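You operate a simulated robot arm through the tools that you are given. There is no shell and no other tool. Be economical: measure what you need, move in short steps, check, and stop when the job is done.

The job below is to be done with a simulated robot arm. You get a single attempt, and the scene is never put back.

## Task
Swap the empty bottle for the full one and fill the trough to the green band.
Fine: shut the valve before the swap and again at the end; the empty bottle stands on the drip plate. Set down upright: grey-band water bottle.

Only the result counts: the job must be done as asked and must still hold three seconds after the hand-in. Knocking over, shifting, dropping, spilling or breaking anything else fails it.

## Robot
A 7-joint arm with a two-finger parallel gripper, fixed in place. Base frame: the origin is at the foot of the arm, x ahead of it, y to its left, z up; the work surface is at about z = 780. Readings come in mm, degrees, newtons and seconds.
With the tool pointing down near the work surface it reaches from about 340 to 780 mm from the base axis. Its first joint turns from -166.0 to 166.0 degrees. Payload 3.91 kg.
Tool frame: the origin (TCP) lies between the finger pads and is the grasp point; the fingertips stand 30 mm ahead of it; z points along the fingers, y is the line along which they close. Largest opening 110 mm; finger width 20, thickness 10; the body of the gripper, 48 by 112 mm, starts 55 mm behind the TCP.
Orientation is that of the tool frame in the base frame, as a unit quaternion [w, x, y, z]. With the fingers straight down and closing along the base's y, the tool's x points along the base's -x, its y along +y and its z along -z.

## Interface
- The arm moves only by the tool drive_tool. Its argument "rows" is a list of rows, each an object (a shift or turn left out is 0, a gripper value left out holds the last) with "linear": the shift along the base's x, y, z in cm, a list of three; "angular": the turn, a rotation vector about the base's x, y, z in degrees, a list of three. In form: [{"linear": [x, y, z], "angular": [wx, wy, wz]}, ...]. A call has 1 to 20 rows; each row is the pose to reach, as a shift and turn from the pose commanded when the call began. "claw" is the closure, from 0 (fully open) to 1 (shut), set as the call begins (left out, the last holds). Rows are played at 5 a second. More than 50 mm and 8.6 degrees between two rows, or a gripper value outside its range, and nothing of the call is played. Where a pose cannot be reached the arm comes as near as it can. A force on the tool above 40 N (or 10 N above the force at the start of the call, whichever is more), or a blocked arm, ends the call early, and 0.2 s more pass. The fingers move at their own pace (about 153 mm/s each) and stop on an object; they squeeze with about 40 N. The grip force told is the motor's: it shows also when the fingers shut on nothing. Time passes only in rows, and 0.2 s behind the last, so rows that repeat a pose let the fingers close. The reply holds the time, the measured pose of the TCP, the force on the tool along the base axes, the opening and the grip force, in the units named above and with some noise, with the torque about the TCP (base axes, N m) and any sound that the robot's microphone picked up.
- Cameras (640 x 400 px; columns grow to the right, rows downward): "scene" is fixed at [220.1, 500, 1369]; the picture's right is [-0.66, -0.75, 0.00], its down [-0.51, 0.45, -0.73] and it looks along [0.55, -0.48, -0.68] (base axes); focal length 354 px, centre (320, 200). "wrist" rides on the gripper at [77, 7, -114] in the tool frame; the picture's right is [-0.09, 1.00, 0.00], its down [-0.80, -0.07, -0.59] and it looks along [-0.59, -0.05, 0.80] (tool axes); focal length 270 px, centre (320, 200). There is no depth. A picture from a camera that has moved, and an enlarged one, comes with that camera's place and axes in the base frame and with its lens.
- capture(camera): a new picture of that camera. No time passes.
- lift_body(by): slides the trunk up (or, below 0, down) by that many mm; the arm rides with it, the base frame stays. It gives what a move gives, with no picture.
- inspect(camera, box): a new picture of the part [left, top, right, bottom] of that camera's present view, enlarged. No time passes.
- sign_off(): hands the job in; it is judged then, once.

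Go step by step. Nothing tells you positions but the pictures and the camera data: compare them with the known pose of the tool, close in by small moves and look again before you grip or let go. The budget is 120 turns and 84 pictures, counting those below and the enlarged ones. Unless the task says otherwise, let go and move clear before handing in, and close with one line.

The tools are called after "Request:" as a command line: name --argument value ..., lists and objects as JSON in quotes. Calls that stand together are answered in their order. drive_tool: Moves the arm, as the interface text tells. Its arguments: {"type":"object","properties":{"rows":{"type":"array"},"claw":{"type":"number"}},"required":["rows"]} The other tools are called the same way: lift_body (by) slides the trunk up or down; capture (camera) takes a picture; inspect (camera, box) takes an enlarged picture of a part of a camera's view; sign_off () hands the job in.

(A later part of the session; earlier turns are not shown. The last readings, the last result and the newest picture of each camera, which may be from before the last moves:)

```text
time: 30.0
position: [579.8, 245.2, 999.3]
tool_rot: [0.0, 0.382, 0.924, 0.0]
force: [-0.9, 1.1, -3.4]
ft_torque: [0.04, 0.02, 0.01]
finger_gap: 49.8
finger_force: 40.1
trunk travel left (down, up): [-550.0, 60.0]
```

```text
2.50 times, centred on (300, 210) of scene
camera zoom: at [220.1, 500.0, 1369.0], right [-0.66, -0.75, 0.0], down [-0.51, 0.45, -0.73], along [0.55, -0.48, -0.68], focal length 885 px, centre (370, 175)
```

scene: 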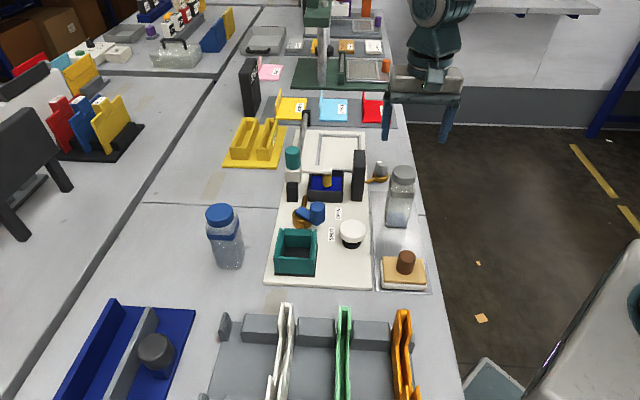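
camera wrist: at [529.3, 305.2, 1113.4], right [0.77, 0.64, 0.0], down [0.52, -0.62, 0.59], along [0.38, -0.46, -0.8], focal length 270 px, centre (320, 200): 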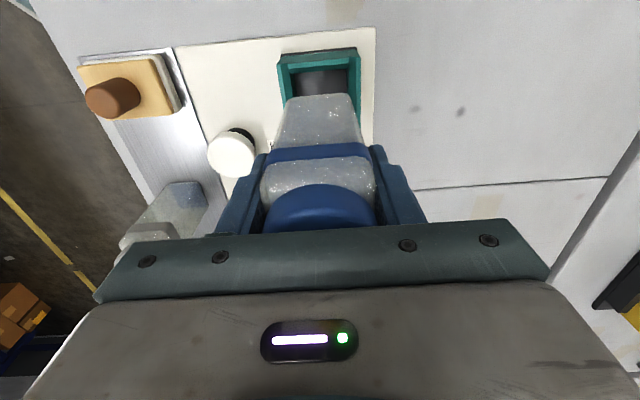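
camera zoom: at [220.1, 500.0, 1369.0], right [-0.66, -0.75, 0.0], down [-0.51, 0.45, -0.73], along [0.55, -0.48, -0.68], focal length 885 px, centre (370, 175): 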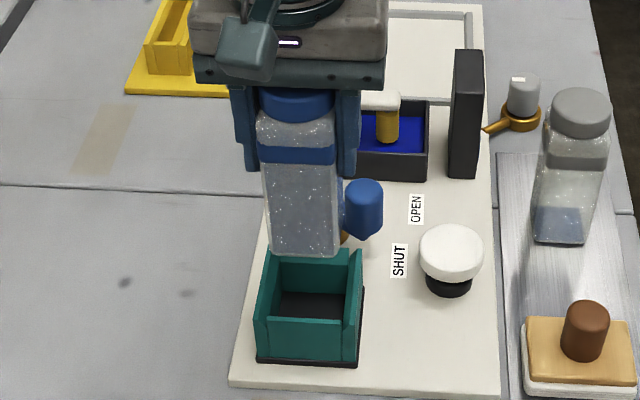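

I'm aligned to within about 1.5 mm of the original bottle's place. I'll correct that and lower into the cradle in stages.

Request:
drive_tool --rows '[{"linear": [0, 0.15, -2]}, {"linear": [0, 0.15, -4]}, {"linear": [0, 0.15, -5]}, {"linear": [0, 0.15, -5.5]}]'

Request:
inspect --camera "scene" --box '[250, 180, 350, 280]'

Request:
inspect --camera "wrist" --box '[220, 20, 420, 150]'

```text
time: 31.0
position: [580.5, 248.1, 943.8]
tool_rot: [0.0, 0.383, 0.924, 0.0]
force: [0.7, 0.8, -2.3]
ft_torque: [0.02, 0.04, 0.01]
finger_gap: 49.9
finger_force: 40.2
trunk travel left (down, up): [-550.0, 60.0]
```

```text
4.00 times, centred on (300, 230) of scene
camera zoom: at [220.1, 500.0, 1369.0], right [-0.66, -0.75, 0.0], down [-0.51, 0.45, -0.73], along [0.55, -0.48, -0.68], focal length 1417 px, centre (400, 80)
```

zoom: 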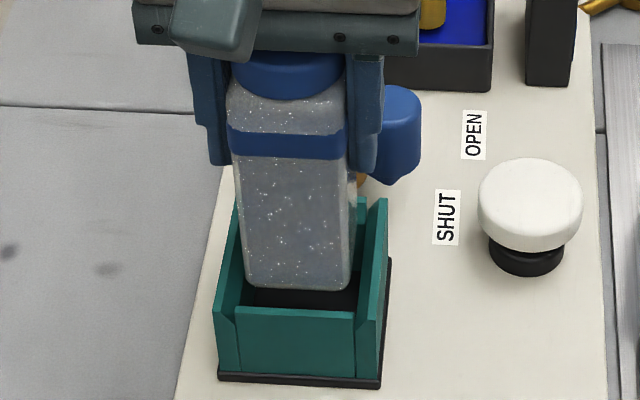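

```text
3.08 times, centred on (320, 85) of wrist
camera zoom: at [529.5, 306.4, 1059.5], right [0.77, 0.64, 0.0], down [0.52, -0.62, 0.59], along [0.38, -0.46, -0.8], focal length 832 px, centre (320, 554)
```

zoom: 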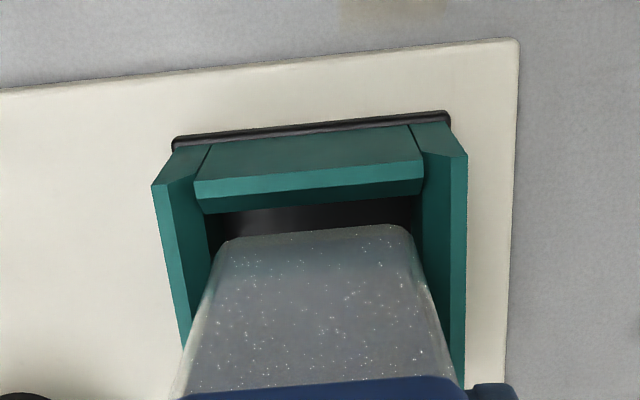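

The bottle is entering the cradle centred. I'll continue down.

Request:
drive_tool --rows '[{"linear": [0, 0, -1]}, {"linear": [0, 0, -2]}, {"linear": [0, 0, -3]}, {"linear": [0, 0, -4]}]'

```text
time: 32.0
position: [579.2, 247.8, 905.0]
tool_rot: [0.0, 0.383, 0.924, 0.0]
force: [0.1, 0.0, -3.1]
ft_torque: [-0.01, 0.01, 0.01]
finger_gap: 50.1
finger_force: 39.7
trunk travel left (down, up): [-550.0, 60.0]
```

Request:
drive_tool --rows '[{"linear": [0, 0, -0.2]}, {"linear": [0, 0, -0.4]}, {"linear": [0, 0, -0.6]}]'

```text
time: 32.8
position: [579.1, 247.4, 899.4]
tool_rot: [0.0, 0.382, 0.924, 0.0]
force: [-0.2, 0.4, 1.7]
ft_torque: [-0.05, 0.16, 0.03]
finger_gap: 50.1
finger_force: 40.3
trunk travel left (down, up): [-550.0, 60.0]
```

Request:
drive_tool --rows '[{"linear": [0, 0, -0.1]}, {"linear": [0, 0, -0.2]}]'

Request:
inspect --camera "scene" --box '[250, 180, 350, 280]'

```text
time: 33.4
position: [579.8, 248.3, 899.4]
tool_rot: [0.002, 0.383, 0.924, 0.001]
force: [0.4, -0.3, 18.7]
ft_torque: [-0.16, 0.6, -0.01]
finger_gap: 49.9
finger_force: 40.1
trunk travel left (down, up): [-550.0, 60.0]
```

```text
4.00 times, centred on (300, 230) of scene
camera zoom: at [220.1, 500.0, 1369.0], right [-0.66, -0.75, 0.0], down [-0.51, 0.45, -0.73], along [0.55, -0.48, -0.68], focal length 1417 px, centre (400, 80)
```

zoom: 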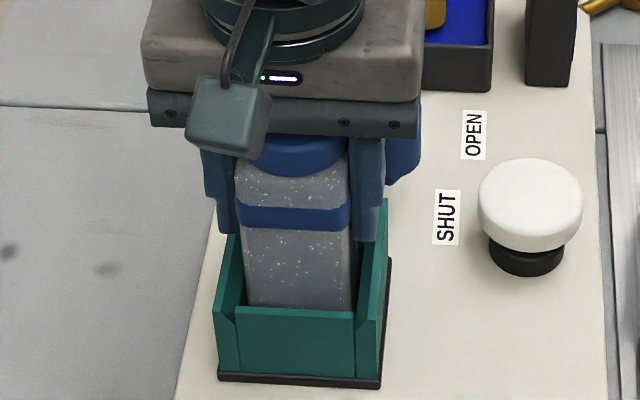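

It's seated at the same height as the old bottle was. Releasing and rising.

Request:
drive_tool --rows '[{"linear": [0, 0, 0.25]}, {"linear": [0, 0, 0.25]}, {"linear": [0, 0, 0.25]}, {"linear": [0, 0, 3]}, {"linear": [0, 0, 7]}, {"linear": [0, 0, 11.5]}, {"linear": [0, 0, 14]}]' --claw 0.15

Request:
inspect --camera "scene" --box '[240, 130, 430, 280]'

```text
time: 35.0
position: [580.1, 245.7, 1037.8]
tool_rot: [0.0, 0.382, 0.924, 0.0]
force: [0.2, 0.2, -0.7]
ft_torque: [-0.01, 0.01, -0.01]
finger_gap: 93.4
finger_force: 0.1
trunk travel left (down, up): [-550.0, 60.0]
```

```text
2.67 times, centred on (335, 205) of scene
camera zoom: at [220.1, 500.0, 1369.0], right [-0.66, -0.75, 0.0], down [-0.51, 0.45, -0.73], along [0.55, -0.48, -0.68], focal length 944 px, centre (280, 187)
```

zoom: 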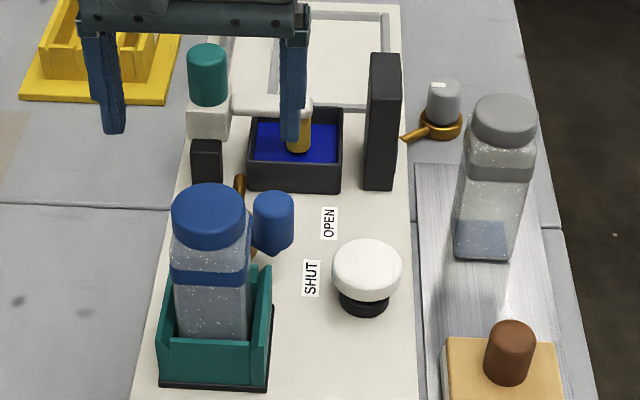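

The swap is done. Next comes the valve. I'll turn the hand so the fingers close along the knob's swing direction, clear of the blue cap, and hover over the knob at about (613,160).

Request:
drive_tool --rows '[{"linear": [0.4, -1, 0], "angular": [0, 0, 8.1]}, {"linear": [0.8, -2, 0], "angular": [0, 0, 16.2]}, {"linear": [1.2, -3, 0], "angular": [0, 0, 24.3]}, {"linear": [1.6, -4, 0], "angular": [0, 0, 32.5]}, {"linear": [2, -5, 0], "angular": [0, 0, 40.6]}, {"linear": [2.4, -6.2, 0], "angular": [0, 0, 48.7]}, {"linear": [2.8, -7.4, -1.5], "angular": [0, 0, 56.8]}, {"linear": [3.3, -8.6, -3], "angular": [0, 0, 65]}, {"linear": [3.3, -8.6, -3.8], "angular": [0, 0, 65]}]' --claw 0.58

Request:
capture --camera "wrist"

Request:
inspect --camera "scene" --box '[270, 150, 370, 250]'

```text
time: 37.0
position: [612.6, 162.9, 998.5]
tool_rot: [0.001, -0.174, 0.985, 0.0]
force: [0.0, -0.5, -0.7]
ft_torque: [0.0, -0.02, 0.01]
finger_gap: 46.2
finger_force: 0.1
trunk travel left (down, up): [-550.0, 60.0]
```

```text
36 pictures are left
camera wrist: at [537.7, 141.0, 1113.1], right [-0.26, 0.97, 0.0], down [0.78, 0.21, 0.59], along [0.57, 0.15, -0.8], focal length 270 px, centre (320, 200)
```

wrist: 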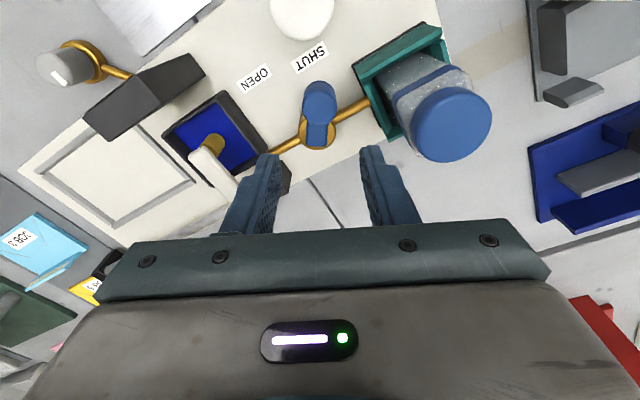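

```text
4.00 times, centred on (320, 200) of scene
camera zoom: at [220.1, 500.0, 1369.0], right [-0.66, -0.75, 0.0], down [-0.51, 0.45, -0.73], along [0.55, -0.48, -0.68], focal length 1417 px, centre (320, 200)
```

zoom: 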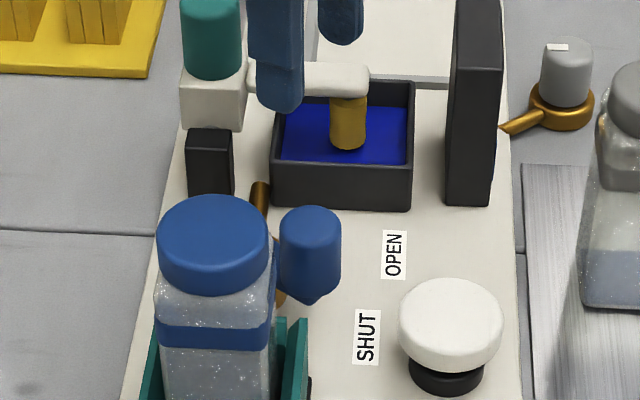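

The knob's top is at about (614,162), right under the hand. Descending and gripping.

Request:
drive_tool --rows '[{"linear": [0.05, 0, -4]}, {"linear": [0.1, 0, -8]}, {"linear": [0.1, 0, -11]}, {"linear": [0.1, 0, -12.4]}, {"linear": [0.1, 0, -12.4]}]'

Request:
capture --camera "wrist"

```text
time: 38.2
position: [614.9, 162.1, 874.8]
tool_rot: [0.0, -0.174, 0.985, 0.0]
force: [0.3, 0.6, -0.2]
ft_torque: [0.01, 0.0, -0.01]
finger_gap: 46.2
finger_force: 0.0
trunk travel left (down, up): [-550.0, 60.0]
```

```text
34 pictures are left
camera wrist: at [538.0, 141.2, 989.4], right [-0.26, 0.97, 0.0], down [0.78, 0.21, 0.59], along [0.57, 0.15, -0.8], focal length 270 px, centre (320, 200)
```

wrist: 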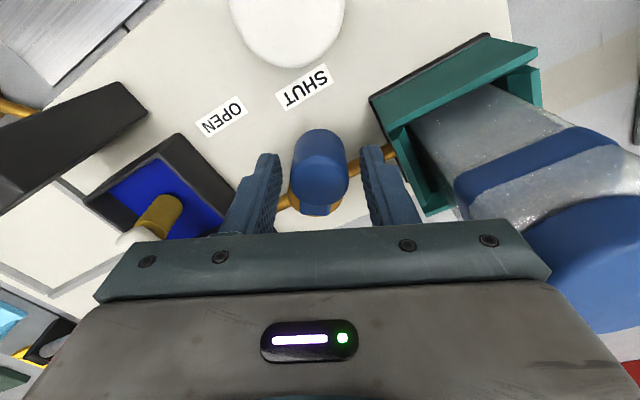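

Request:
drive_tool --rows '[{"linear": [-0.4, -0.1, 0]}, {"linear": [-0.4, -0.1, 0]}]'

Request:
drive_tool --rows '[{"linear": [0, 0, 0]}, {"linear": [0, 0, 0]}, {"linear": [0, 0, 0]}]' --claw 1

Request:
inspect --camera "scene" --box '[300, 155, 360, 205]'

```text
time: 38.8
position: [609.8, 160.6, 875.2]
tool_rot: [0.0, -0.174, 0.985, -0.001]
force: [-0.3, -0.1, 0.0]
ft_torque: [-0.01, 0.01, -0.02]
finger_gap: 46.3
finger_force: 0.0
trunk travel left (down, up): [-550.0, 60.0]
```

```text
time: 39.6
position: [609.6, 160.9, 875.0]
tool_rot: [0.0, -0.174, 0.985, 0.0]
force: [-1.4, -0.5, -0.4]
ft_torque: [-0.09, 0.22, 0.0]
finger_gap: 31.1
finger_force: 44.6
trunk travel left (down, up): [-550.0, 60.0]
```

```text
8.00 times, centred on (330, 180) of scene
camera zoom: at [220.1, 500.0, 1369.0], right [-0.66, -0.75, 0.0], down [-0.51, 0.45, -0.73], along [0.55, -0.48, -0.68], focal length 2833 px, centre (240, 360)
```

zoom: 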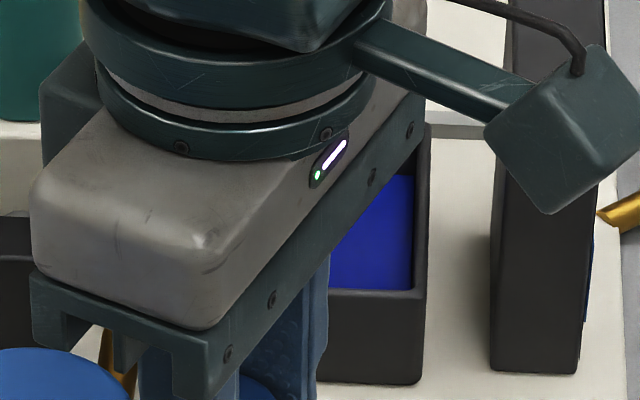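

The knob is gripped at 31 mm. I'll swing it to OPEN, turning the hand with the lever.

Request:
drive_tool --rows '[{"linear": [0.18, -0.59, 0], "angular": [0, 0, 8]}, {"linear": [0.45, -1.14, 0], "angular": [0, 0, 16]}, {"linear": [0.79, -1.65, 0], "angular": [0, 0, 24]}, {"linear": [1.2, -2.11, 0], "angular": [0, 0, 32]}, {"linear": [1.67, -2.51, 0], "angular": [0, 0, 40]}, {"linear": [2.18, -2.83, 0], "angular": [0, 0, 48]}, {"linear": [2.74, -3.09, 0], "angular": [0, 0, 56]}, {"linear": [3.33, -3.26, 0], "angular": [0, 0, 64]}, {"linear": [3.94, -3.35, 0], "angular": [0, 0, 72]}]'

Request:
capture --camera "wrist"

```text
time: 41.6
position: [649.9, 121.7, 874.5]
tool_rot: [0.0, 0.719, -0.695, 0.001]
force: [-4.2, -28.1, -1.2]
ft_torque: [0.05, 0.16, -0.06]
finger_gap: 31.3
finger_force: 45.3
trunk travel left (down, up): [-550.0, 60.0]
```

```text
32 pictures are left
camera wrist: at [644.8, 44.6, 989.8], right [-1.0, 0.05, 0.0], down [0.04, 0.8, 0.59], along [0.03, 0.59, -0.81], focal length 270 px, centre (320, 200)
```

wrist: 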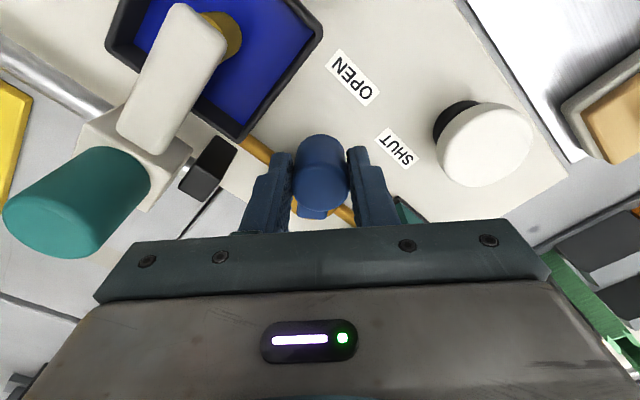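

The valve is open. I'll release and move quickly to where I can read the gauge.

Request:
drive_tool --rows '[{"linear": [0, 0.1, 0]}, {"linear": [0, 0.1, 0]}, {"linear": [0, 0, 4.5]}, {"linear": [-0.8, -1.5, 9]}, {"linear": [-1.6, -5.5, 11.3]}, {"linear": [-2.6, -10, 12]}, {"linear": [-3.6, -14.5, 12]}, {"linear": [-4.5, -18.5, 11.5]}]' --claw 0.55

Request:
capture --camera "wrist"

```text
time: 43.4
position: [603.4, -58.4, 989.9]
tool_rot: [0.0, 0.719, -0.695, 0.001]
force: [0.2, 0.7, 0.2]
ft_torque: [0.01, 0.0, 0.02]
finger_gap: 49.4
finger_force: 0.0
trunk travel left (down, up): [-550.0, 60.0]
```

```text
31 pictures are left
camera wrist: at [599.0, -136.1, 1104.4], right [-1.0, 0.05, 0.0], down [0.04, 0.8, 0.6], along [0.03, 0.59, -0.8], focal length 270 px, centre (320, 200)
```

wrist: 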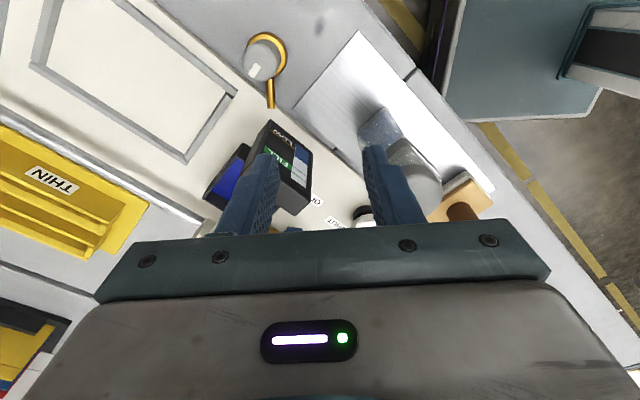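

Request:
inspect --camera "wrist" --box '[255, 115, 335, 215]'

```text
4.00 times, centred on (295, 165) of wrist
camera zoom: at [599.0, -136.1, 1104.4], right [-1.0, 0.05, 0.0], down [0.04, 0.8, 0.6], along [0.03, 0.59, -0.8], focal length 1081 px, centre (420, 340)
```

zoom: 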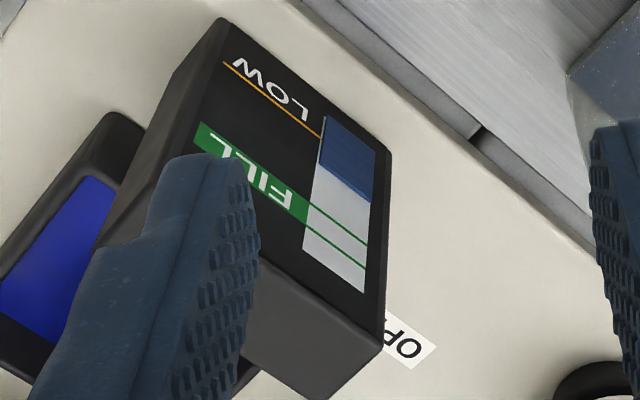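

The level has risen from about 0.35 to 0.40 of the bar, and the green band runs from about 0.65 to 0.80. The flow is slow, so I'll wait 4 s and measure the rate.

Request:
drive_tool --rows '[{"linear": [0, 0, 0]}, {"linear": [0, 0, 0]}, {"linear": [0, 0, 0]}, {"linear": [0, 0, 0]}, {"linear": [0, 0, 0]}, {"linear": [0, 0, 0]}, {"linear": [0, 0, 0]}, {"linear": [0, 0, 0]}, {"linear": [0, 0, 0]}, {"linear": [0, 0, 0]}, {"linear": [0, 0, 0]}, {"linear": [0, 0, 0]}, {"linear": [0, 0, 0]}, {"linear": [0, 0, 0]}, {"linear": [0, 0, 0]}, {"linear": [0, 0, 0]}, {"linear": [0, 0, 0]}, {"linear": [0, 0, 0]}, {"linear": [0, 0, 0]}, {"linear": [0, 0, 0]}]'

Request:
inspect --camera "wrist" --box '[255, 115, 335, 215]'

```text
time: 47.6
position: [603.2, -58.0, 990.8]
tool_rot: [0.0, 0.719, -0.695, -0.001]
force: [0.3, 0.2, 0.3]
ft_torque: [-0.02, -0.05, -0.03]
finger_gap: 49.6
finger_force: 0.1
trunk travel left (down, up): [-550.0, 60.0]
```

```text
4.00 times, centred on (295, 165) of wrist
camera zoom: at [599.2, -134.9, 1104.4], right [-1.0, 0.05, 0.0], down [0.04, 0.8, 0.59], along [0.03, 0.59, -0.8], focal length 1081 px, centre (420, 340)
```

zoom: 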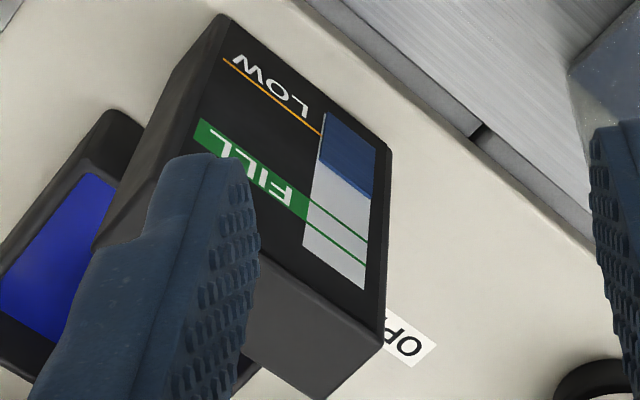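

The level hasn't moved in 4 s, so nothing is flowing yet. I'll check the lever and the bottle.

Request:
inspect --camera "scene" --box '[250, 130, 370, 290]'

Request:
inspect --camera "scene" --box '[275, 135, 355, 215]'

```text
2.50 times, centred on (310, 210) of scene
camera zoom: at [220.1, 500.0, 1369.0], right [-0.66, -0.75, 0.0], down [-0.51, 0.45, -0.73], along [0.55, -0.48, -0.68], focal length 885 px, centre (345, 175)
```

zoom: 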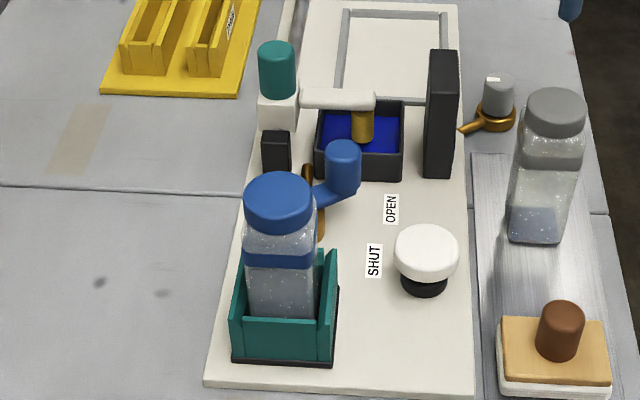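

```text
5.00 times, centred on (315, 175) of scene
camera zoom: at [220.1, 500.0, 1369.0], right [-0.66, -0.75, 0.0], down [-0.51, 0.45, -0.73], along [0.55, -0.48, -0.68], focal length 1771 px, centre (345, 325)
```

zoom: 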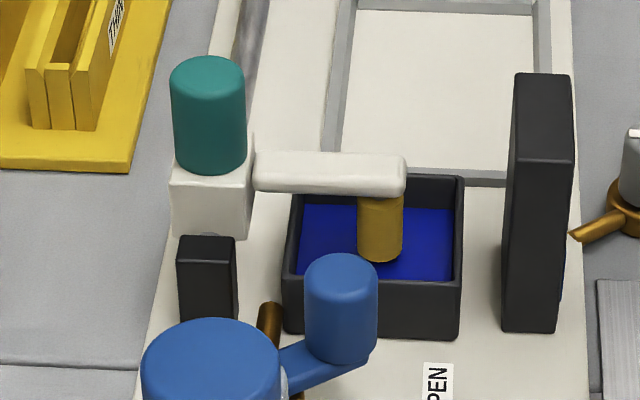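

The lever is at OPEN and the bottle sits exactly where the old one did. I'll go back to the very first gauge viewpoint for an exact comparison.

Request:
drive_tool --rows '[{"linear": [-0.6, -0.5, 0.2], "angular": [0, 0, -8]}, {"linear": [-1.2, -1, 0.4], "angular": [0, 0, -16]}, {"linear": [-1.8, -1.5, 0.6], "angular": [0, 0, -24]}, {"linear": [-2.4, -2, 0.8], "angular": [0, 0, -32]}, {"linear": [-3, -2.5, 1], "angular": [0, 0, -40]}, {"linear": [-3.6, -3, 1.1], "angular": [0, 0, -47]}, {"linear": [-3.6, -3, 1.1], "angular": [0, 0, -47]}]'

Request:
inspect --camera "wrist" --box '[295, 160, 375, 220]'

```text
time: 49.2
position: [568.8, -89.0, 1001.6]
tool_rot: [0.0, -0.382, 0.924, -0.001]
force: [0.3, 0.1, -0.5]
ft_torque: [-0.03, 0.02, -0.01]
finger_gap: 49.6
finger_force: 0.0
trunk travel left (down, up): [-550.0, 60.0]
```

```text
6.67 times, centred on (335, 190) of wrist
camera zoom: at [508.3, -137.7, 1115.7], right [-0.64, 0.77, 0.0], down [0.62, 0.52, 0.59], along [0.46, 0.38, -0.8], focal length 1802 px, centre (220, 267)
```

zoom: 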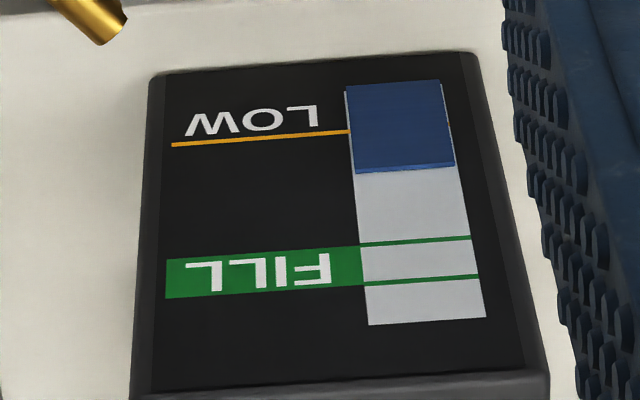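

The level is identical to the start, so there really is no flow. I'll look closely at the cradle and bottle and at the other controls.

Request:
drive_tool --rows '[{"linear": [-0.6, 4, 1]}, {"linear": [-1.3, 8, 2]}, {"linear": [-2, 12, 3]}, {"linear": [-2.7, 16, 4]}, {"linear": [-3.3, 20, 5]}]'

Request:
capture --camera "wrist"

Request:
inspect --camera "scene" --box '[265, 195, 335, 285]'

```text
time: 50.4
position: [534.9, 114.4, 1051.4]
tool_rot: [0.001, -0.382, 0.924, 0.0]
force: [0.0, 0.4, 0.8]
ft_torque: [0.0, -0.01, 0.0]
finger_gap: 49.3
finger_force: 0.0
trunk travel left (down, up): [-550.0, 60.0]
```

```text
25 pictures are left
camera wrist: at [475.7, 63.6, 1166.1], right [-0.64, 0.77, 0.0], down [0.62, 0.52, 0.59], along [0.46, 0.38, -0.8], focal length 270 px, centre (320, 200)
```

wrist: 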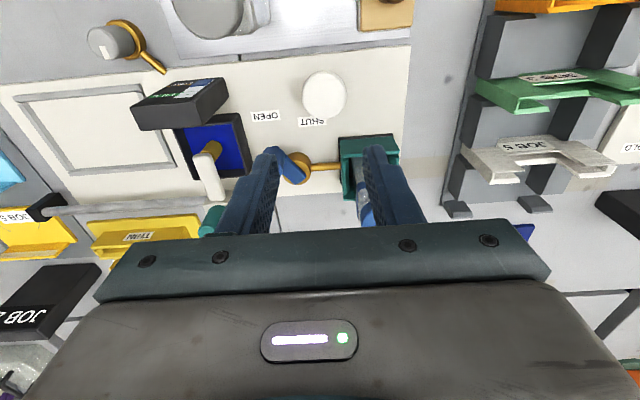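

```text
4.44 times, centred on (300, 240) of scene
camera zoom: at [220.1, 500.0, 1369.0], right [-0.66, -0.75, 0.0], down [-0.51, 0.45, -0.73], along [0.55, -0.48, -0.68], focal length 1574 px, centre (409, 22)
```

zoom: 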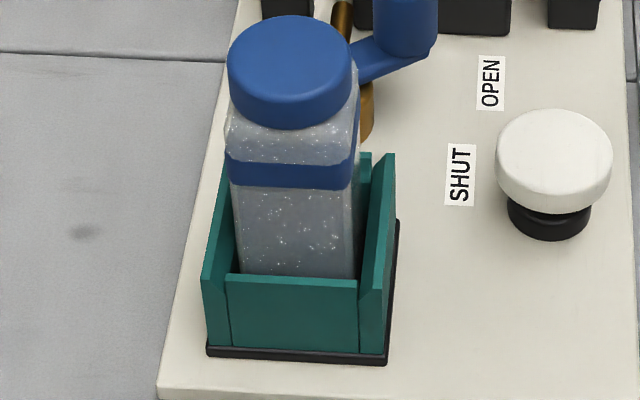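

The bottle is well seated. The lever may be a degree or two short of its original open stop, so I'll grip the knob again and push it firmly to the stop.

Request:
drive_tool --rows '[{"linear": [1.9, 0.2, 0], "angular": [0, 0, 7.5]}, {"linear": [3.8, 0.4, 0], "angular": [0, 0, 15]}, {"linear": [5.7, 0.6, -1], "angular": [0, 0, 22.5]}, {"linear": [7.6, 0.8, -2], "angular": [0, 0, 30]}, {"linear": [9.6, 1, -4], "angular": [0, 0, 37.5]}, {"linear": [11.5, 1.15, -6], "angular": [0, 0, 45]}, {"linear": [11.5, 1.15, -8], "angular": [0, 0, 45]}]' --claw 0.55

Request:
inspect --camera "wrist" --box '[160, 0, 480, 200]'

```text
time: 52.0
position: [650.9, 123.4, 970.0]
tool_rot: [0.0, 0.707, -0.707, -0.001]
force: [-0.3, 0.9, -0.1]
ft_torque: [-0.02, 0.0, 0.02]
finger_gap: 49.5
finger_force: 0.1
trunk travel left (down, up): [-550.0, 60.0]
```

```text
2.00 times, centred on (320, 100) of wrist
camera zoom: at [642.9, 46.0, 1085.1], right [-1.0, 0.09, 0.0], down [0.07, 0.8, 0.59], along [0.05, 0.59, -0.8], focal length 541 px, centre (320, 400)
```

zoom: 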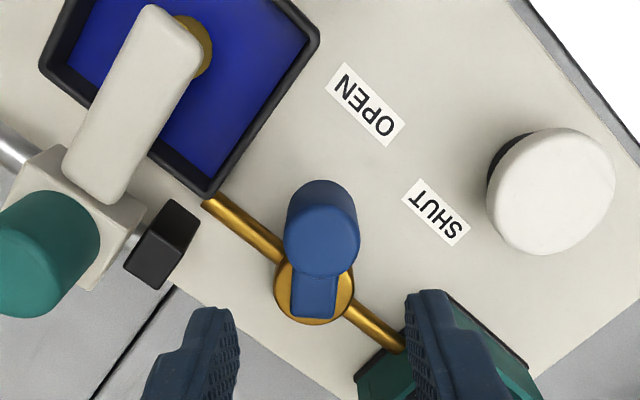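

Request:
drive_tool --rows '[{"linear": [-0.05, 0.25, -4]}, {"linear": [-0.05, 0.25, -8]}, {"linear": [-0.05, 0.25, -9.6]}, {"linear": [-0.05, 0.25, -9.6]}]'

Request:
drive_tool --rows '[{"linear": [0, 0, 0]}, {"linear": [0, 0, 0]}, {"linear": [0, 0, 0]}, {"linear": [0.4, 0, 0], "angular": [0, 0, 5]}, {"linear": [0.8, 0.05, 0], "angular": [0, 0, 10]}, {"linear": [1.2, 0.1, 0], "angular": [0, 0, 15]}]' --claw 1

```text
time: 53.0
position: [649.7, 125.8, 875.8]
tool_rot: [0.0, -0.707, 0.707, 0.0]
force: [0.2, 0.7, 0.7]
ft_torque: [-0.01, -0.01, -0.01]
finger_gap: 49.6
finger_force: 0.1
trunk travel left (down, up): [-550.0, 60.0]
```

```text
time: 54.4
position: [657.8, 126.0, 875.9]
tool_rot: [0.003, 0.793, -0.609, -0.002]
force: [-17.1, -4.4, 2.8]
ft_torque: [-0.15, 0.08, -0.63]
finger_gap: 31.2
finger_force: 45.3
trunk travel left (down, up): [-550.0, 60.0]
```

Request:
drive_tool --rows '[{"linear": [0.3, 0.05, 0], "angular": [0, 0, 4]}, {"linear": [0.6, 0.1, 0], "angular": [0, 0, 8]}, {"linear": [0.9, 0.2, 0], "angular": [0, 0, 12]}]'

Request:
capture --camera "wrist"

```text
time: 54.9
position: [657.4, 126.9, 875.0]
tool_rot: [0.006, 0.819, -0.573, -0.005]
force: [-21.8, -5.4, 15.6]
ft_torque: [-0.26, -0.29, -0.24]
finger_gap: 31.5
finger_force: 44.8
trunk travel left (down, up): [-550.0, 60.0]
stopped in row 2: the force on the tool passed its limit at 44 N (the readings are from after the stop); the commanded pose is now the measured one
```

```text
22 pictures are left
camera wrist: at [678.8, 52.4, 989.9], right [-0.97, -0.26, 0.01], down [-0.2, 0.78, 0.59], along [-0.17, 0.57, -0.8], focal length 270 px, centre (320, 200)
```

wrist: 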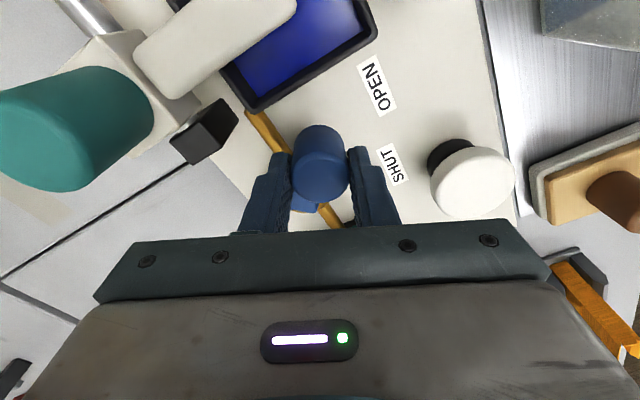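

The lever is now hard against its open stop, about 9° further than before. I'll release and read the gauge again.

Request:
drive_tool --rows '[{"linear": [-0.1, 0, 0]}, {"linear": [-0.1, 0, 0]}, {"linear": [-0.1, 0, 4.5], "angular": [0, 0, -5]}, {"linear": [-0.8, -1.5, 9], "angular": [0, 0, -10]}, {"linear": [-1.8, -5.5, 11], "angular": [0, 0, -18]}, {"linear": [-2.8, -10, 11.7], "angular": [0, 0, -26]}, {"linear": [-4, -14.3, 11.7], "angular": [0, 0, -34]}, {"linear": [-5.2, -18.5, 11.5], "angular": [0, 0, -42]}, {"linear": [-7, -20, 11.5], "angular": [0, 0, -50]}, {"linear": [-8.5, -21.2, 12.3], "angular": [0, 0, -57]}, {"linear": [-8.8, -21.4, 12.5], "angular": [0, 0, -65]}]' --claw 0.3

Request:
inspect --camera "wrist" --box '[275, 150, 395, 230]'

```text
time: 57.3
position: [573.9, -86.0, 996.6]
tool_rot: [-0.002, -0.382, 0.924, 0.006]
force: [-0.2, -0.3, -0.9]
ft_torque: [-0.04, -0.01, -0.04]
finger_gap: 77.1
finger_force: 0.0
trunk travel left (down, up): [-550.0, 60.0]
```

```text
5.00 times, centred on (335, 190) of wrist
camera zoom: at [514.7, -137.4, 1112.6], right [-0.64, 0.77, 0.01], down [0.62, 0.51, 0.59], along [0.45, 0.39, -0.8], focal length 1351 px, centre (245, 250)
```

zoom: 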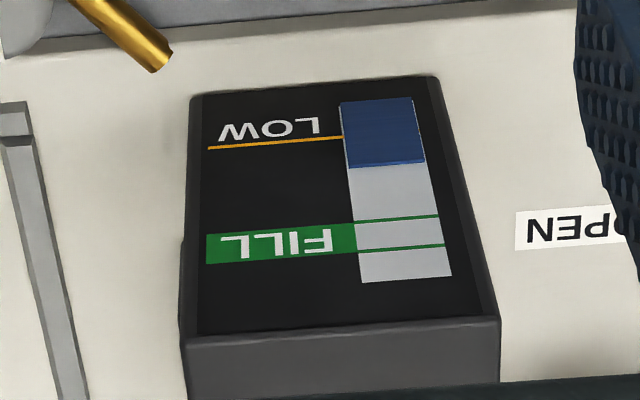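

Request:
drive_tool --rows '[{"linear": [0, 0, 0]}, {"linear": [0, 0, 0]}, {"linear": [0, 0, 0]}, {"linear": [0, 0, 0]}, {"linear": [0, 0, 0]}, {"linear": [0, 0, 0]}, {"linear": [0, 0, 0]}, {"linear": [0, 0, 0]}, {"linear": [0, 0, 0]}, {"linear": [0, 0, 0]}, {"linear": [0, 0, 0]}, {"linear": [0, 0, 0]}, {"linear": [0, 0, 0]}, {"linear": [0, 0, 0]}, {"linear": [0, 0, 0]}]'

Request:
inspect --camera "wrist" --box '[275, 150, 395, 230]'

```text
time: 60.5
position: [573.9, -87.5, 999.2]
tool_rot: [-0.002, -0.384, 0.923, 0.006]
force: [-0.1, -0.5, 0.8]
ft_torque: [0.01, 0.01, -0.02]
finger_gap: 76.9
finger_force: 0.1
trunk travel left (down, up): [-550.0, 60.0]
```

```text
5.00 times, centred on (335, 190) of wrist
camera zoom: at [515.0, -137.5, 1112.7], right [-0.64, 0.77, 0.01], down [0.62, 0.51, 0.59], along [0.45, 0.39, -0.8], focal length 1351 px, centre (245, 250)
```

zoom: 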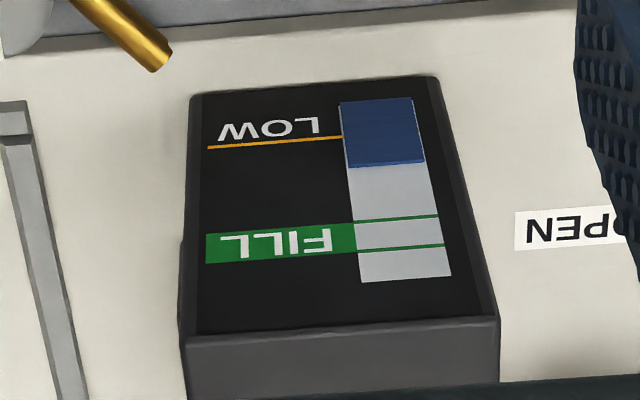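

Still no flow with the valve fully open. The white plunger on its black stem, next to the labels, looks like a hand pump or priming button. I'll close the fingers, go above it and check the alignment.

Request:
drive_tool --rows '[{"linear": [-0.5, 4.3, 0]}, {"linear": [-1.1, 8.6, 0]}, {"linear": [-1.7, 12.9, -1]}, {"linear": [-2.3, 17.2, -3]}, {"linear": [-2.9, 21.3, -6]}, {"linear": [-2.9, 21.3, -8]}]' --claw 1

Request:
capture --camera "wrist"

Request:
inspect --camera "scene" --box '[310, 160, 410, 260]'

```text
refused: row 5 steps farther than a row can; nothing moved
```

```text
19 pictures are left
camera wrist: at [515.0, -137.5, 1112.7], right [-0.64, 0.77, 0.01], down [0.62, 0.51, 0.59], along [0.45, 0.39, -0.8], focal length 270 px, centre (320, 200)
```

wrist: 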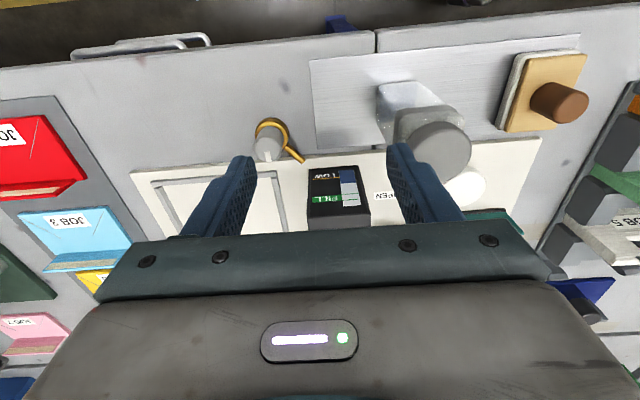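

```text
4.00 times, centred on (360, 210) of scene
camera zoom: at [220.1, 500.0, 1369.0], right [-0.66, -0.75, 0.0], down [-0.51, 0.45, -0.73], along [0.55, -0.48, -0.68], focal length 1417 px, centre (160, 160)
```

zoom: 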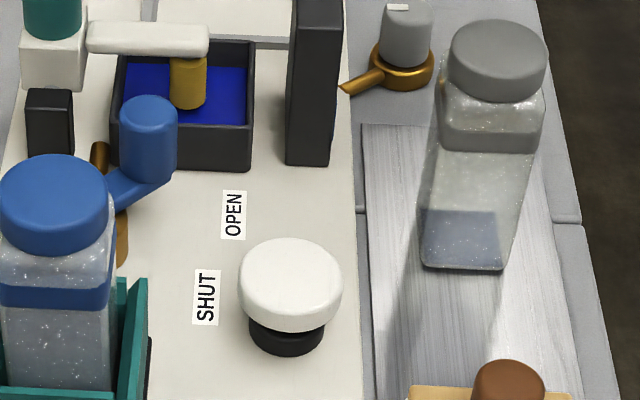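

Request:
drive_tool --rows '[{"linear": [-0.5, 4.2, 0]}, {"linear": [-1.1, 8.4, 0]}, {"linear": [-1.7, 12.6, -1]}, {"linear": [-2.3, 16.9, -3]}, {"linear": [-2.9, 21, -5]}, {"linear": [-2.9, 21.3, -8]}]' --claw 1

Request:
capture --camera "wrist"

Request:
inspect --camera "scene" --box '[310, 160, 410, 260]'

```text
time: 61.9
position: [544.7, 126.6, 918.4]
tool_rot: [-0.001, -0.383, 0.924, 0.006]
force: [0.4, -0.4, 1.3]
ft_torque: [-0.01, -0.02, -0.04]
finger_gap: 0.1
finger_force: 37.5
trunk travel left (down, up): [-550.0, 60.0]
```

```text
17 pictures are left
camera wrist: at [486.2, 75.2, 1032.8], right [-0.64, 0.77, 0.01], down [0.62, 0.51, 0.59], along [0.45, 0.39, -0.8], focal length 270 px, centre (320, 200)
```

wrist: 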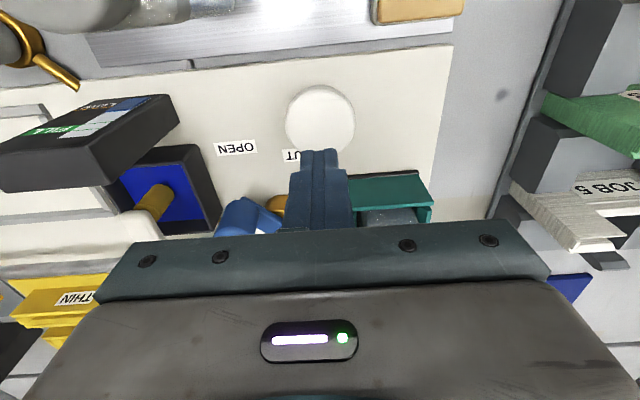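

```text
4.00 times, centred on (360, 210) of scene
camera zoom: at [220.1, 500.0, 1369.0], right [-0.66, -0.75, 0.0], down [-0.51, 0.45, -0.73], along [0.55, -0.48, -0.68], focal length 1417 px, centre (160, 160)
```

zoom: 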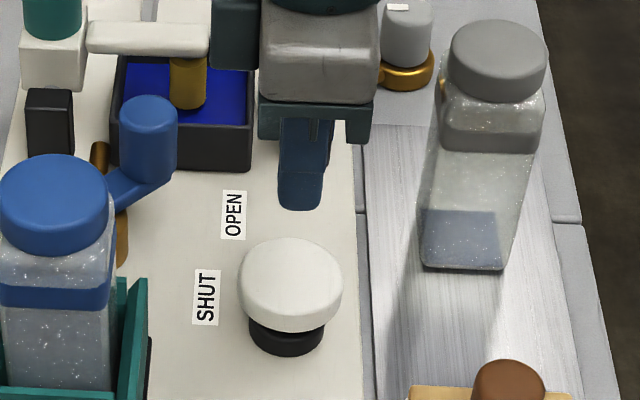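

The fingers are over the disc at about (543,125), and the gauge face is visible from this pose. Pressing down slowly.

Request:
drive_tool --rows '[{"linear": [-0.1, -0.1, -3]}, {"linear": [-0.1, -0.1, -5]}, {"linear": [-0.1, -0.1, -5.5]}, {"linear": [-0.1, -0.1, -5.8]}, {"linear": [-0.1, -0.1, -6.1]}]'

```text
time: 63.1
position: [543.9, 126.7, 856.9]
tool_rot: [0.0, -0.383, 0.924, 0.006]
force: [0.5, -0.1, 2.9]
ft_torque: [-0.04, -0.03, -0.04]
finger_gap: 0.1
finger_force: 37.6
trunk travel left (down, up): [-550.0, 60.0]
heard: click
```

A click, so it is a push control. I'll check the gauge from here.

Request:
drive_tool --rows '[{"linear": [0, 0, 1]}, {"linear": [0, 0, 3]}, {"linear": [0, 0, 6]}, {"linear": [0, 0, 6]}]'

Request:
inspect --camera "wrist" --box '[0, 70, 200, 200]'

```text
time: 64.1
position: [544.5, 125.6, 918.2]
tool_rot: [-0.002, -0.383, 0.924, 0.005]
force: [0.1, -0.1, 0.3]
ft_torque: [-0.01, -0.02, 0.0]
finger_gap: 0.0
finger_force: 37.8
trunk travel left (down, up): [-550.0, 60.0]
```

```text
3.08 times, centred on (100, 135) of wrist
camera zoom: at [485.1, 74.1, 1031.8], right [-0.64, 0.77, 0.01], down [0.62, 0.51, 0.59], along [0.45, 0.39, -0.8], focal length 832 px, centre (997, 400)
```

zoom: 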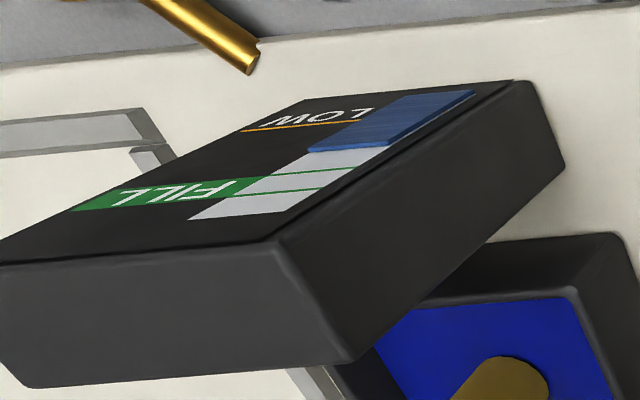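

The level looks slightly higher, at about 0.39. To tell whether it's a running pump or one dose per press, I'll wait 3 s and look.

Request:
drive_tool --rows '[{"linear": [0, 0, 0]}, {"linear": [0, 0, 0]}, {"linear": [0, 0, 0]}, {"linear": [0, 0, 0]}, {"linear": [0, 0, 0]}, {"linear": [0, 0, 0]}, {"linear": [0, 0, 0]}, {"linear": [0, 0, 0]}, {"linear": [0, 0, 0]}, {"linear": [0, 0, 0]}, {"linear": [0, 0, 0]}, {"linear": [0, 0, 0]}, {"linear": [0, 0, 0]}, {"linear": [0, 0, 0]}]'

Request:
inspect --camera "wrist" --box '[0, 70, 200, 200]'

```text
time: 67.1
position: [545.0, 125.5, 916.0]
tool_rot: [-0.002, -0.383, 0.924, 0.007]
force: [0.5, 0.3, 0.4]
ft_torque: [0.02, 0.0, 0.0]
finger_gap: 0.0
finger_force: 37.6
trunk travel left (down, up): [-550.0, 60.0]
```

```text
3.08 times, centred on (100, 135) of wrist
camera zoom: at [485.2, 74.0, 1031.6], right [-0.64, 0.77, 0.01], down [0.62, 0.51, 0.59], along [0.45, 0.39, -0.8], focal length 832 px, centre (997, 400)
```

zoom: 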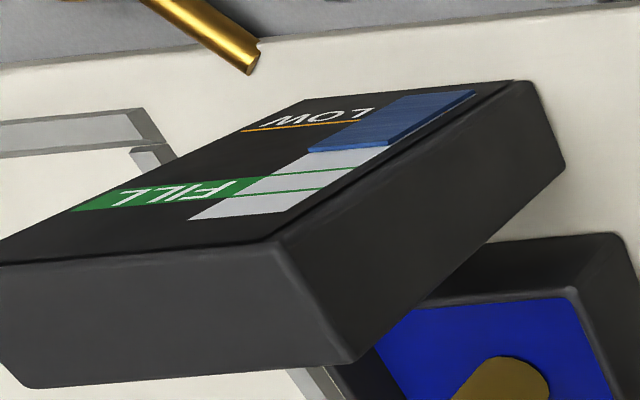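

No change while waiting, so it may be one dose per press. I'll press twice more and compare.

Request:
drive_tool --rows '[{"linear": [0, 0, -3]}, {"linear": [0, 0, -5.5]}, {"linear": [0, 0, -6.2]}, {"linear": [0, 0, -6.2]}, {"linear": [0, 0, -4]}, {"linear": [0, 0, -3]}, {"linear": [0, 0, -5.5]}, {"linear": [0, 0, -6.2]}, {"linear": [0, 0, -6.2]}, {"linear": [0, 0, -4]}, {"linear": [0, 0, 0]}, {"linear": [0, 0, 0]}]'

Request:
inspect --camera "wrist" --box '[0, 70, 200, 200]'

```text
time: 69.7
position: [543.7, 124.4, 917.2]
tool_rot: [-0.002, -0.383, 0.924, 0.005]
force: [-0.1, 0.2, -0.5]
ft_torque: [0.01, 0.01, -0.03]
finger_gap: 0.2
finger_force: 37.8
trunk travel left (down, up): [-550.0, 60.0]
heard: click, click
```

```text
3.08 times, centred on (100, 135) of wrist
camera zoom: at [484.5, 74.0, 1031.9], right [-0.64, 0.77, 0.01], down [0.62, 0.51, 0.59], along [0.45, 0.39, -0.8], focal length 832 px, centre (997, 400)
```

zoom: 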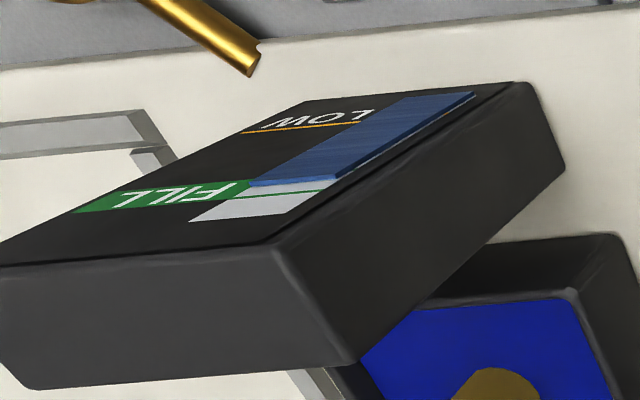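

Each press pumps a dose, and the level is now near the bottom of the green band. I'll read it square-on before doing any more.

Request:
drive_tool --rows '[{"linear": [0.3, -3, 2.5]}, {"linear": [0.7, -7, 5]}, {"linear": [1.1, -11, 7]}, {"linear": [1.5, -15, 8.3]}, {"linear": [1.9, -18.5, 8.5]}, {"linear": [2.3, -21.4, 8.5]}, {"linear": [2.3, -21.4, 8.5]}]'

Request:
inspect --camera "wrist" --box '[275, 150, 395, 230]'

```text
time: 71.3
position: [566.8, -89.4, 1002.0]
tool_rot: [-0.002, -0.383, 0.924, 0.006]
force: [-0.3, 0.2, 0.4]
ft_torque: [-0.02, -0.04, 0.0]
finger_gap: 0.0
finger_force: 37.6
trunk travel left (down, up): [-550.0, 60.0]
```

```text
5.00 times, centred on (335, 190) of wrist
camera zoom: at [507.7, -140.5, 1116.1], right [-0.64, 0.77, 0.01], down [0.62, 0.51, 0.59], along [0.45, 0.39, -0.8], focal length 1351 px, centre (245, 250)
```

zoom: 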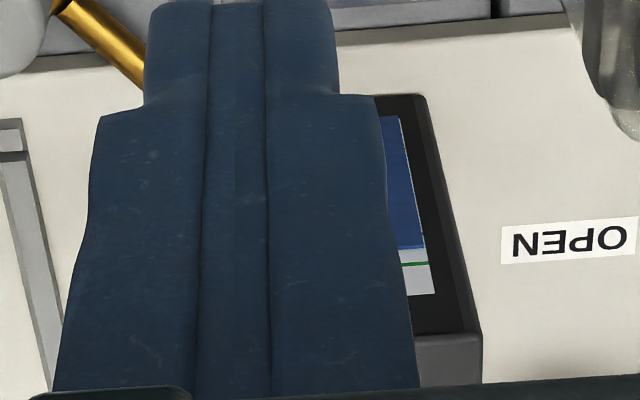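

The level appears to be inside the green band. I'll open the fingers to see the whole face.

Request:
drive_tool --rows '[{"linear": [0, 0, 0]}, {"linear": [0, 0, 0]}, {"linear": [0, 0, 0]}]' --claw 0.3

Request:
inspect --camera "wrist" --box '[275, 150, 395, 230]'

```text
time: 72.1
position: [567.0, -89.2, 1001.5]
tool_rot: [-0.002, -0.384, 0.923, 0.006]
force: [0.5, 1.0, 0.7]
ft_torque: [0.02, 0.01, -0.04]
finger_gap: 76.9
finger_force: 0.0
trunk travel left (down, up): [-550.0, 60.0]
```

```text
5.00 times, centred on (335, 190) of wrist
camera zoom: at [507.7, -140.3, 1116.0], right [-0.64, 0.77, 0.01], down [0.62, 0.51, 0.59], along [0.45, 0.39, -0.8], focal length 1351 px, centre (245, 250)
```

zoom: 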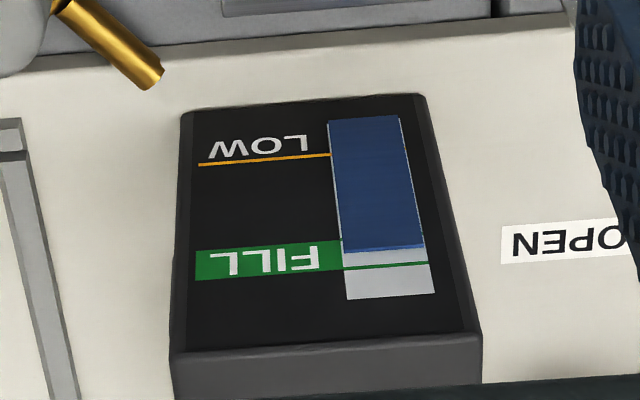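

The level sits about mid-band. Now to shut the valve: I'll go back over the lever knob at its open stop, about (657,126).

Request:
drive_tool --rows '[{"linear": [1.4, 3.5, 0], "angular": [0, 0, 7]}, {"linear": [2.9, 7, 0], "angular": [0, 0, 14]}, {"linear": [4.4, 10.5, 0], "angular": [0, 0, 21]}, {"linear": [5.9, 14, 0], "angular": [0, 0, 28]}, {"linear": [7.4, 17.7, -1], "angular": [0, 0, 35]}, {"linear": [9, 21.4, -2], "angular": [0, 0, 42]}, {"linear": [9, 21.4, -4], "angular": [0, 0, 42]}]' --claw 0.55

Request:
capture --camera "wrist"

```text
time: 73.7
position: [657.6, 125.3, 961.1]
tool_rot: [-0.004, -0.689, 0.725, 0.004]
force: [-0.2, 0.8, -0.2]
ft_torque: [0.02, 0.0, -0.02]
finger_gap: 49.4
finger_force: 0.1
trunk travel left (down, up): [-550.0, 60.0]
```

```text
10 pictures are left
camera wrist: at [647.2, 47.8, 1075.5], right [-0.99, 0.14, 0.01], down [0.12, 0.8, 0.59], along [0.07, 0.59, -0.8], focal length 270 px, centre (320, 200)
```

wrist: 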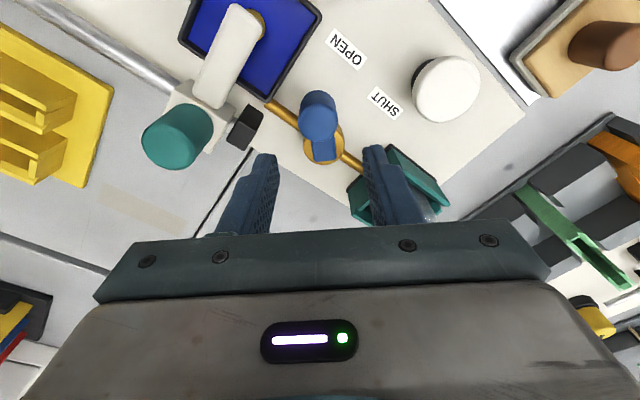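

Request:
drive_tool --rows '[{"linear": [-0.1, 0, -4]}, {"linear": [-0.1, 0, -7]}, {"linear": [-0.1, 0, -8.6]}, {"linear": [-0.1, 0, -8.6]}]'

Request:
drive_tool --rows '[{"linear": [0, 0, 0]}, {"linear": [0, 0, 0]}, {"linear": [0, 0, 0]}]' --claw 1

```text
time: 74.7
position: [656.0, 126.1, 875.3]
tool_rot: [-0.003, -0.688, 0.726, 0.005]
force: [-0.3, 0.4, 1.2]
ft_torque: [0.03, 0.0, 0.0]
finger_gap: 49.4
finger_force: 0.0
trunk travel left (down, up): [-550.0, 60.0]
```

```text
time: 75.5
position: [655.3, 126.2, 876.4]
tool_rot: [-0.004, -0.688, 0.725, 0.005]
force: [-0.3, -1.5, -1.3]
ft_torque: [-0.18, -0.64, 0.0]
finger_gap: 31.5
finger_force: 45.3
trunk travel left (down, up): [-550.0, 60.0]
```

The knob is gripped. Swinging it clockwise to SHUT.

Request:
drive_tool --rows '[{"linear": [-0.63, 0.03, 0], "angular": [0, 0, -7]}, {"linear": [-1.27, 0.14, 0], "angular": [0, 0, -14]}, {"linear": [-1.88, 0.34, 0], "angular": [0, 0, -21]}, {"linear": [-2.46, 0.62, 0], "angular": [0, 0, -28]}, {"linear": [-2.99, 0.98, 0], "angular": [0, 0, -35]}, {"linear": [-3.47, 1.41, 0], "angular": [0, 0, -42]}, {"linear": [-3.89, 1.9, 0], "angular": [0, 0, -49]}, {"linear": [-4.23, 2.45, 0], "angular": [0, 0, -56]}, {"linear": [-4.49, 3.04, 0], "angular": [0, 0, -63]}, {"linear": [-4.63, 3.5, 0], "angular": [0, 0, -68]}]'

```text
time: 77.7
position: [611.8, 160.2, 876.3]
tool_rot: [0.002, -0.164, 0.986, 0.005]
force: [20.2, 5.4, 9.8]
ft_torque: [-0.7, -0.33, 0.08]
finger_gap: 31.2
finger_force: 45.0
trunk travel left (down, up): [-550.0, 60.0]
```

Request:
drive_tool --rows '[{"linear": [0.05, 0.2, 0], "angular": [0, 0, -2]}, {"linear": [0.1, 0.4, 0], "angular": [0, 0, -4]}, {"linear": [0.1, 0.6, 0], "angular": [0, 0, -4]}]'

```text
time: 78.5
position: [610.1, 162.5, 877.3]
tool_rot: [-0.001, -0.129, 0.992, 0.006]
force: [14.5, -5.3, 10.3]
ft_torque: [-0.21, -0.96, -0.33]
finger_gap: 31.0
finger_force: 45.3
trunk travel left (down, up): [-550.0, 60.0]
```

Request:
drive_tool --rows '[{"linear": [0, 0.3, 0]}, {"linear": [0, 0.6, 0]}]'

```text
time: 79.1
position: [609.8, 169.5, 875.2]
tool_rot: [-0.002, -0.13, 0.991, 0.005]
force: [4.6, -22.8, 11.5]
ft_torque: [-1.06, 0.0, -0.68]
finger_gap: 31.6
finger_force: 44.7
trunk travel left (down, up): [-550.0, 60.0]
```

Request:
drive_tool --rows '[{"linear": [0, 0.2, 0]}, {"linear": [0, 0.4, 0]}]'

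Request:
capture --camera "wrist"

```text
time: 79.7
position: [609.1, 167.8, 876.5]
tool_rot: [-0.003, -0.128, 0.992, 0.005]
force: [-4.4, -36.8, 10.4]
ft_torque: [-0.86, 0.77, -0.74]
finger_gap: 31.4
finger_force: 44.5
trunk travel left (down, up): [-550.0, 60.0]
```

```text
9 pictures are left
camera wrist: at [533.0, 154.4, 990.7], right [-0.17, 0.99, 0.01], down [0.8, 0.13, 0.59], along [0.58, 0.11, -0.81], focal length 270 px, centre (320, 200)
```

wrist: 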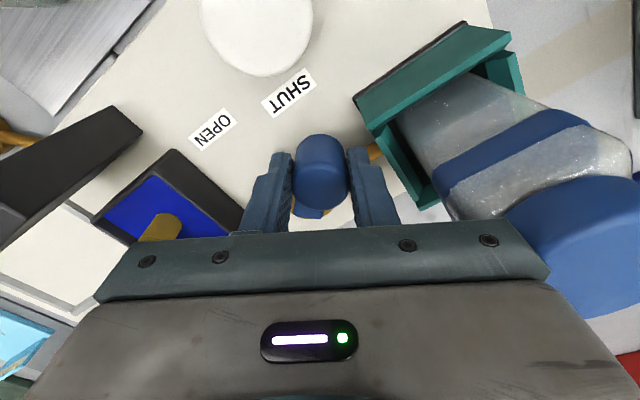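

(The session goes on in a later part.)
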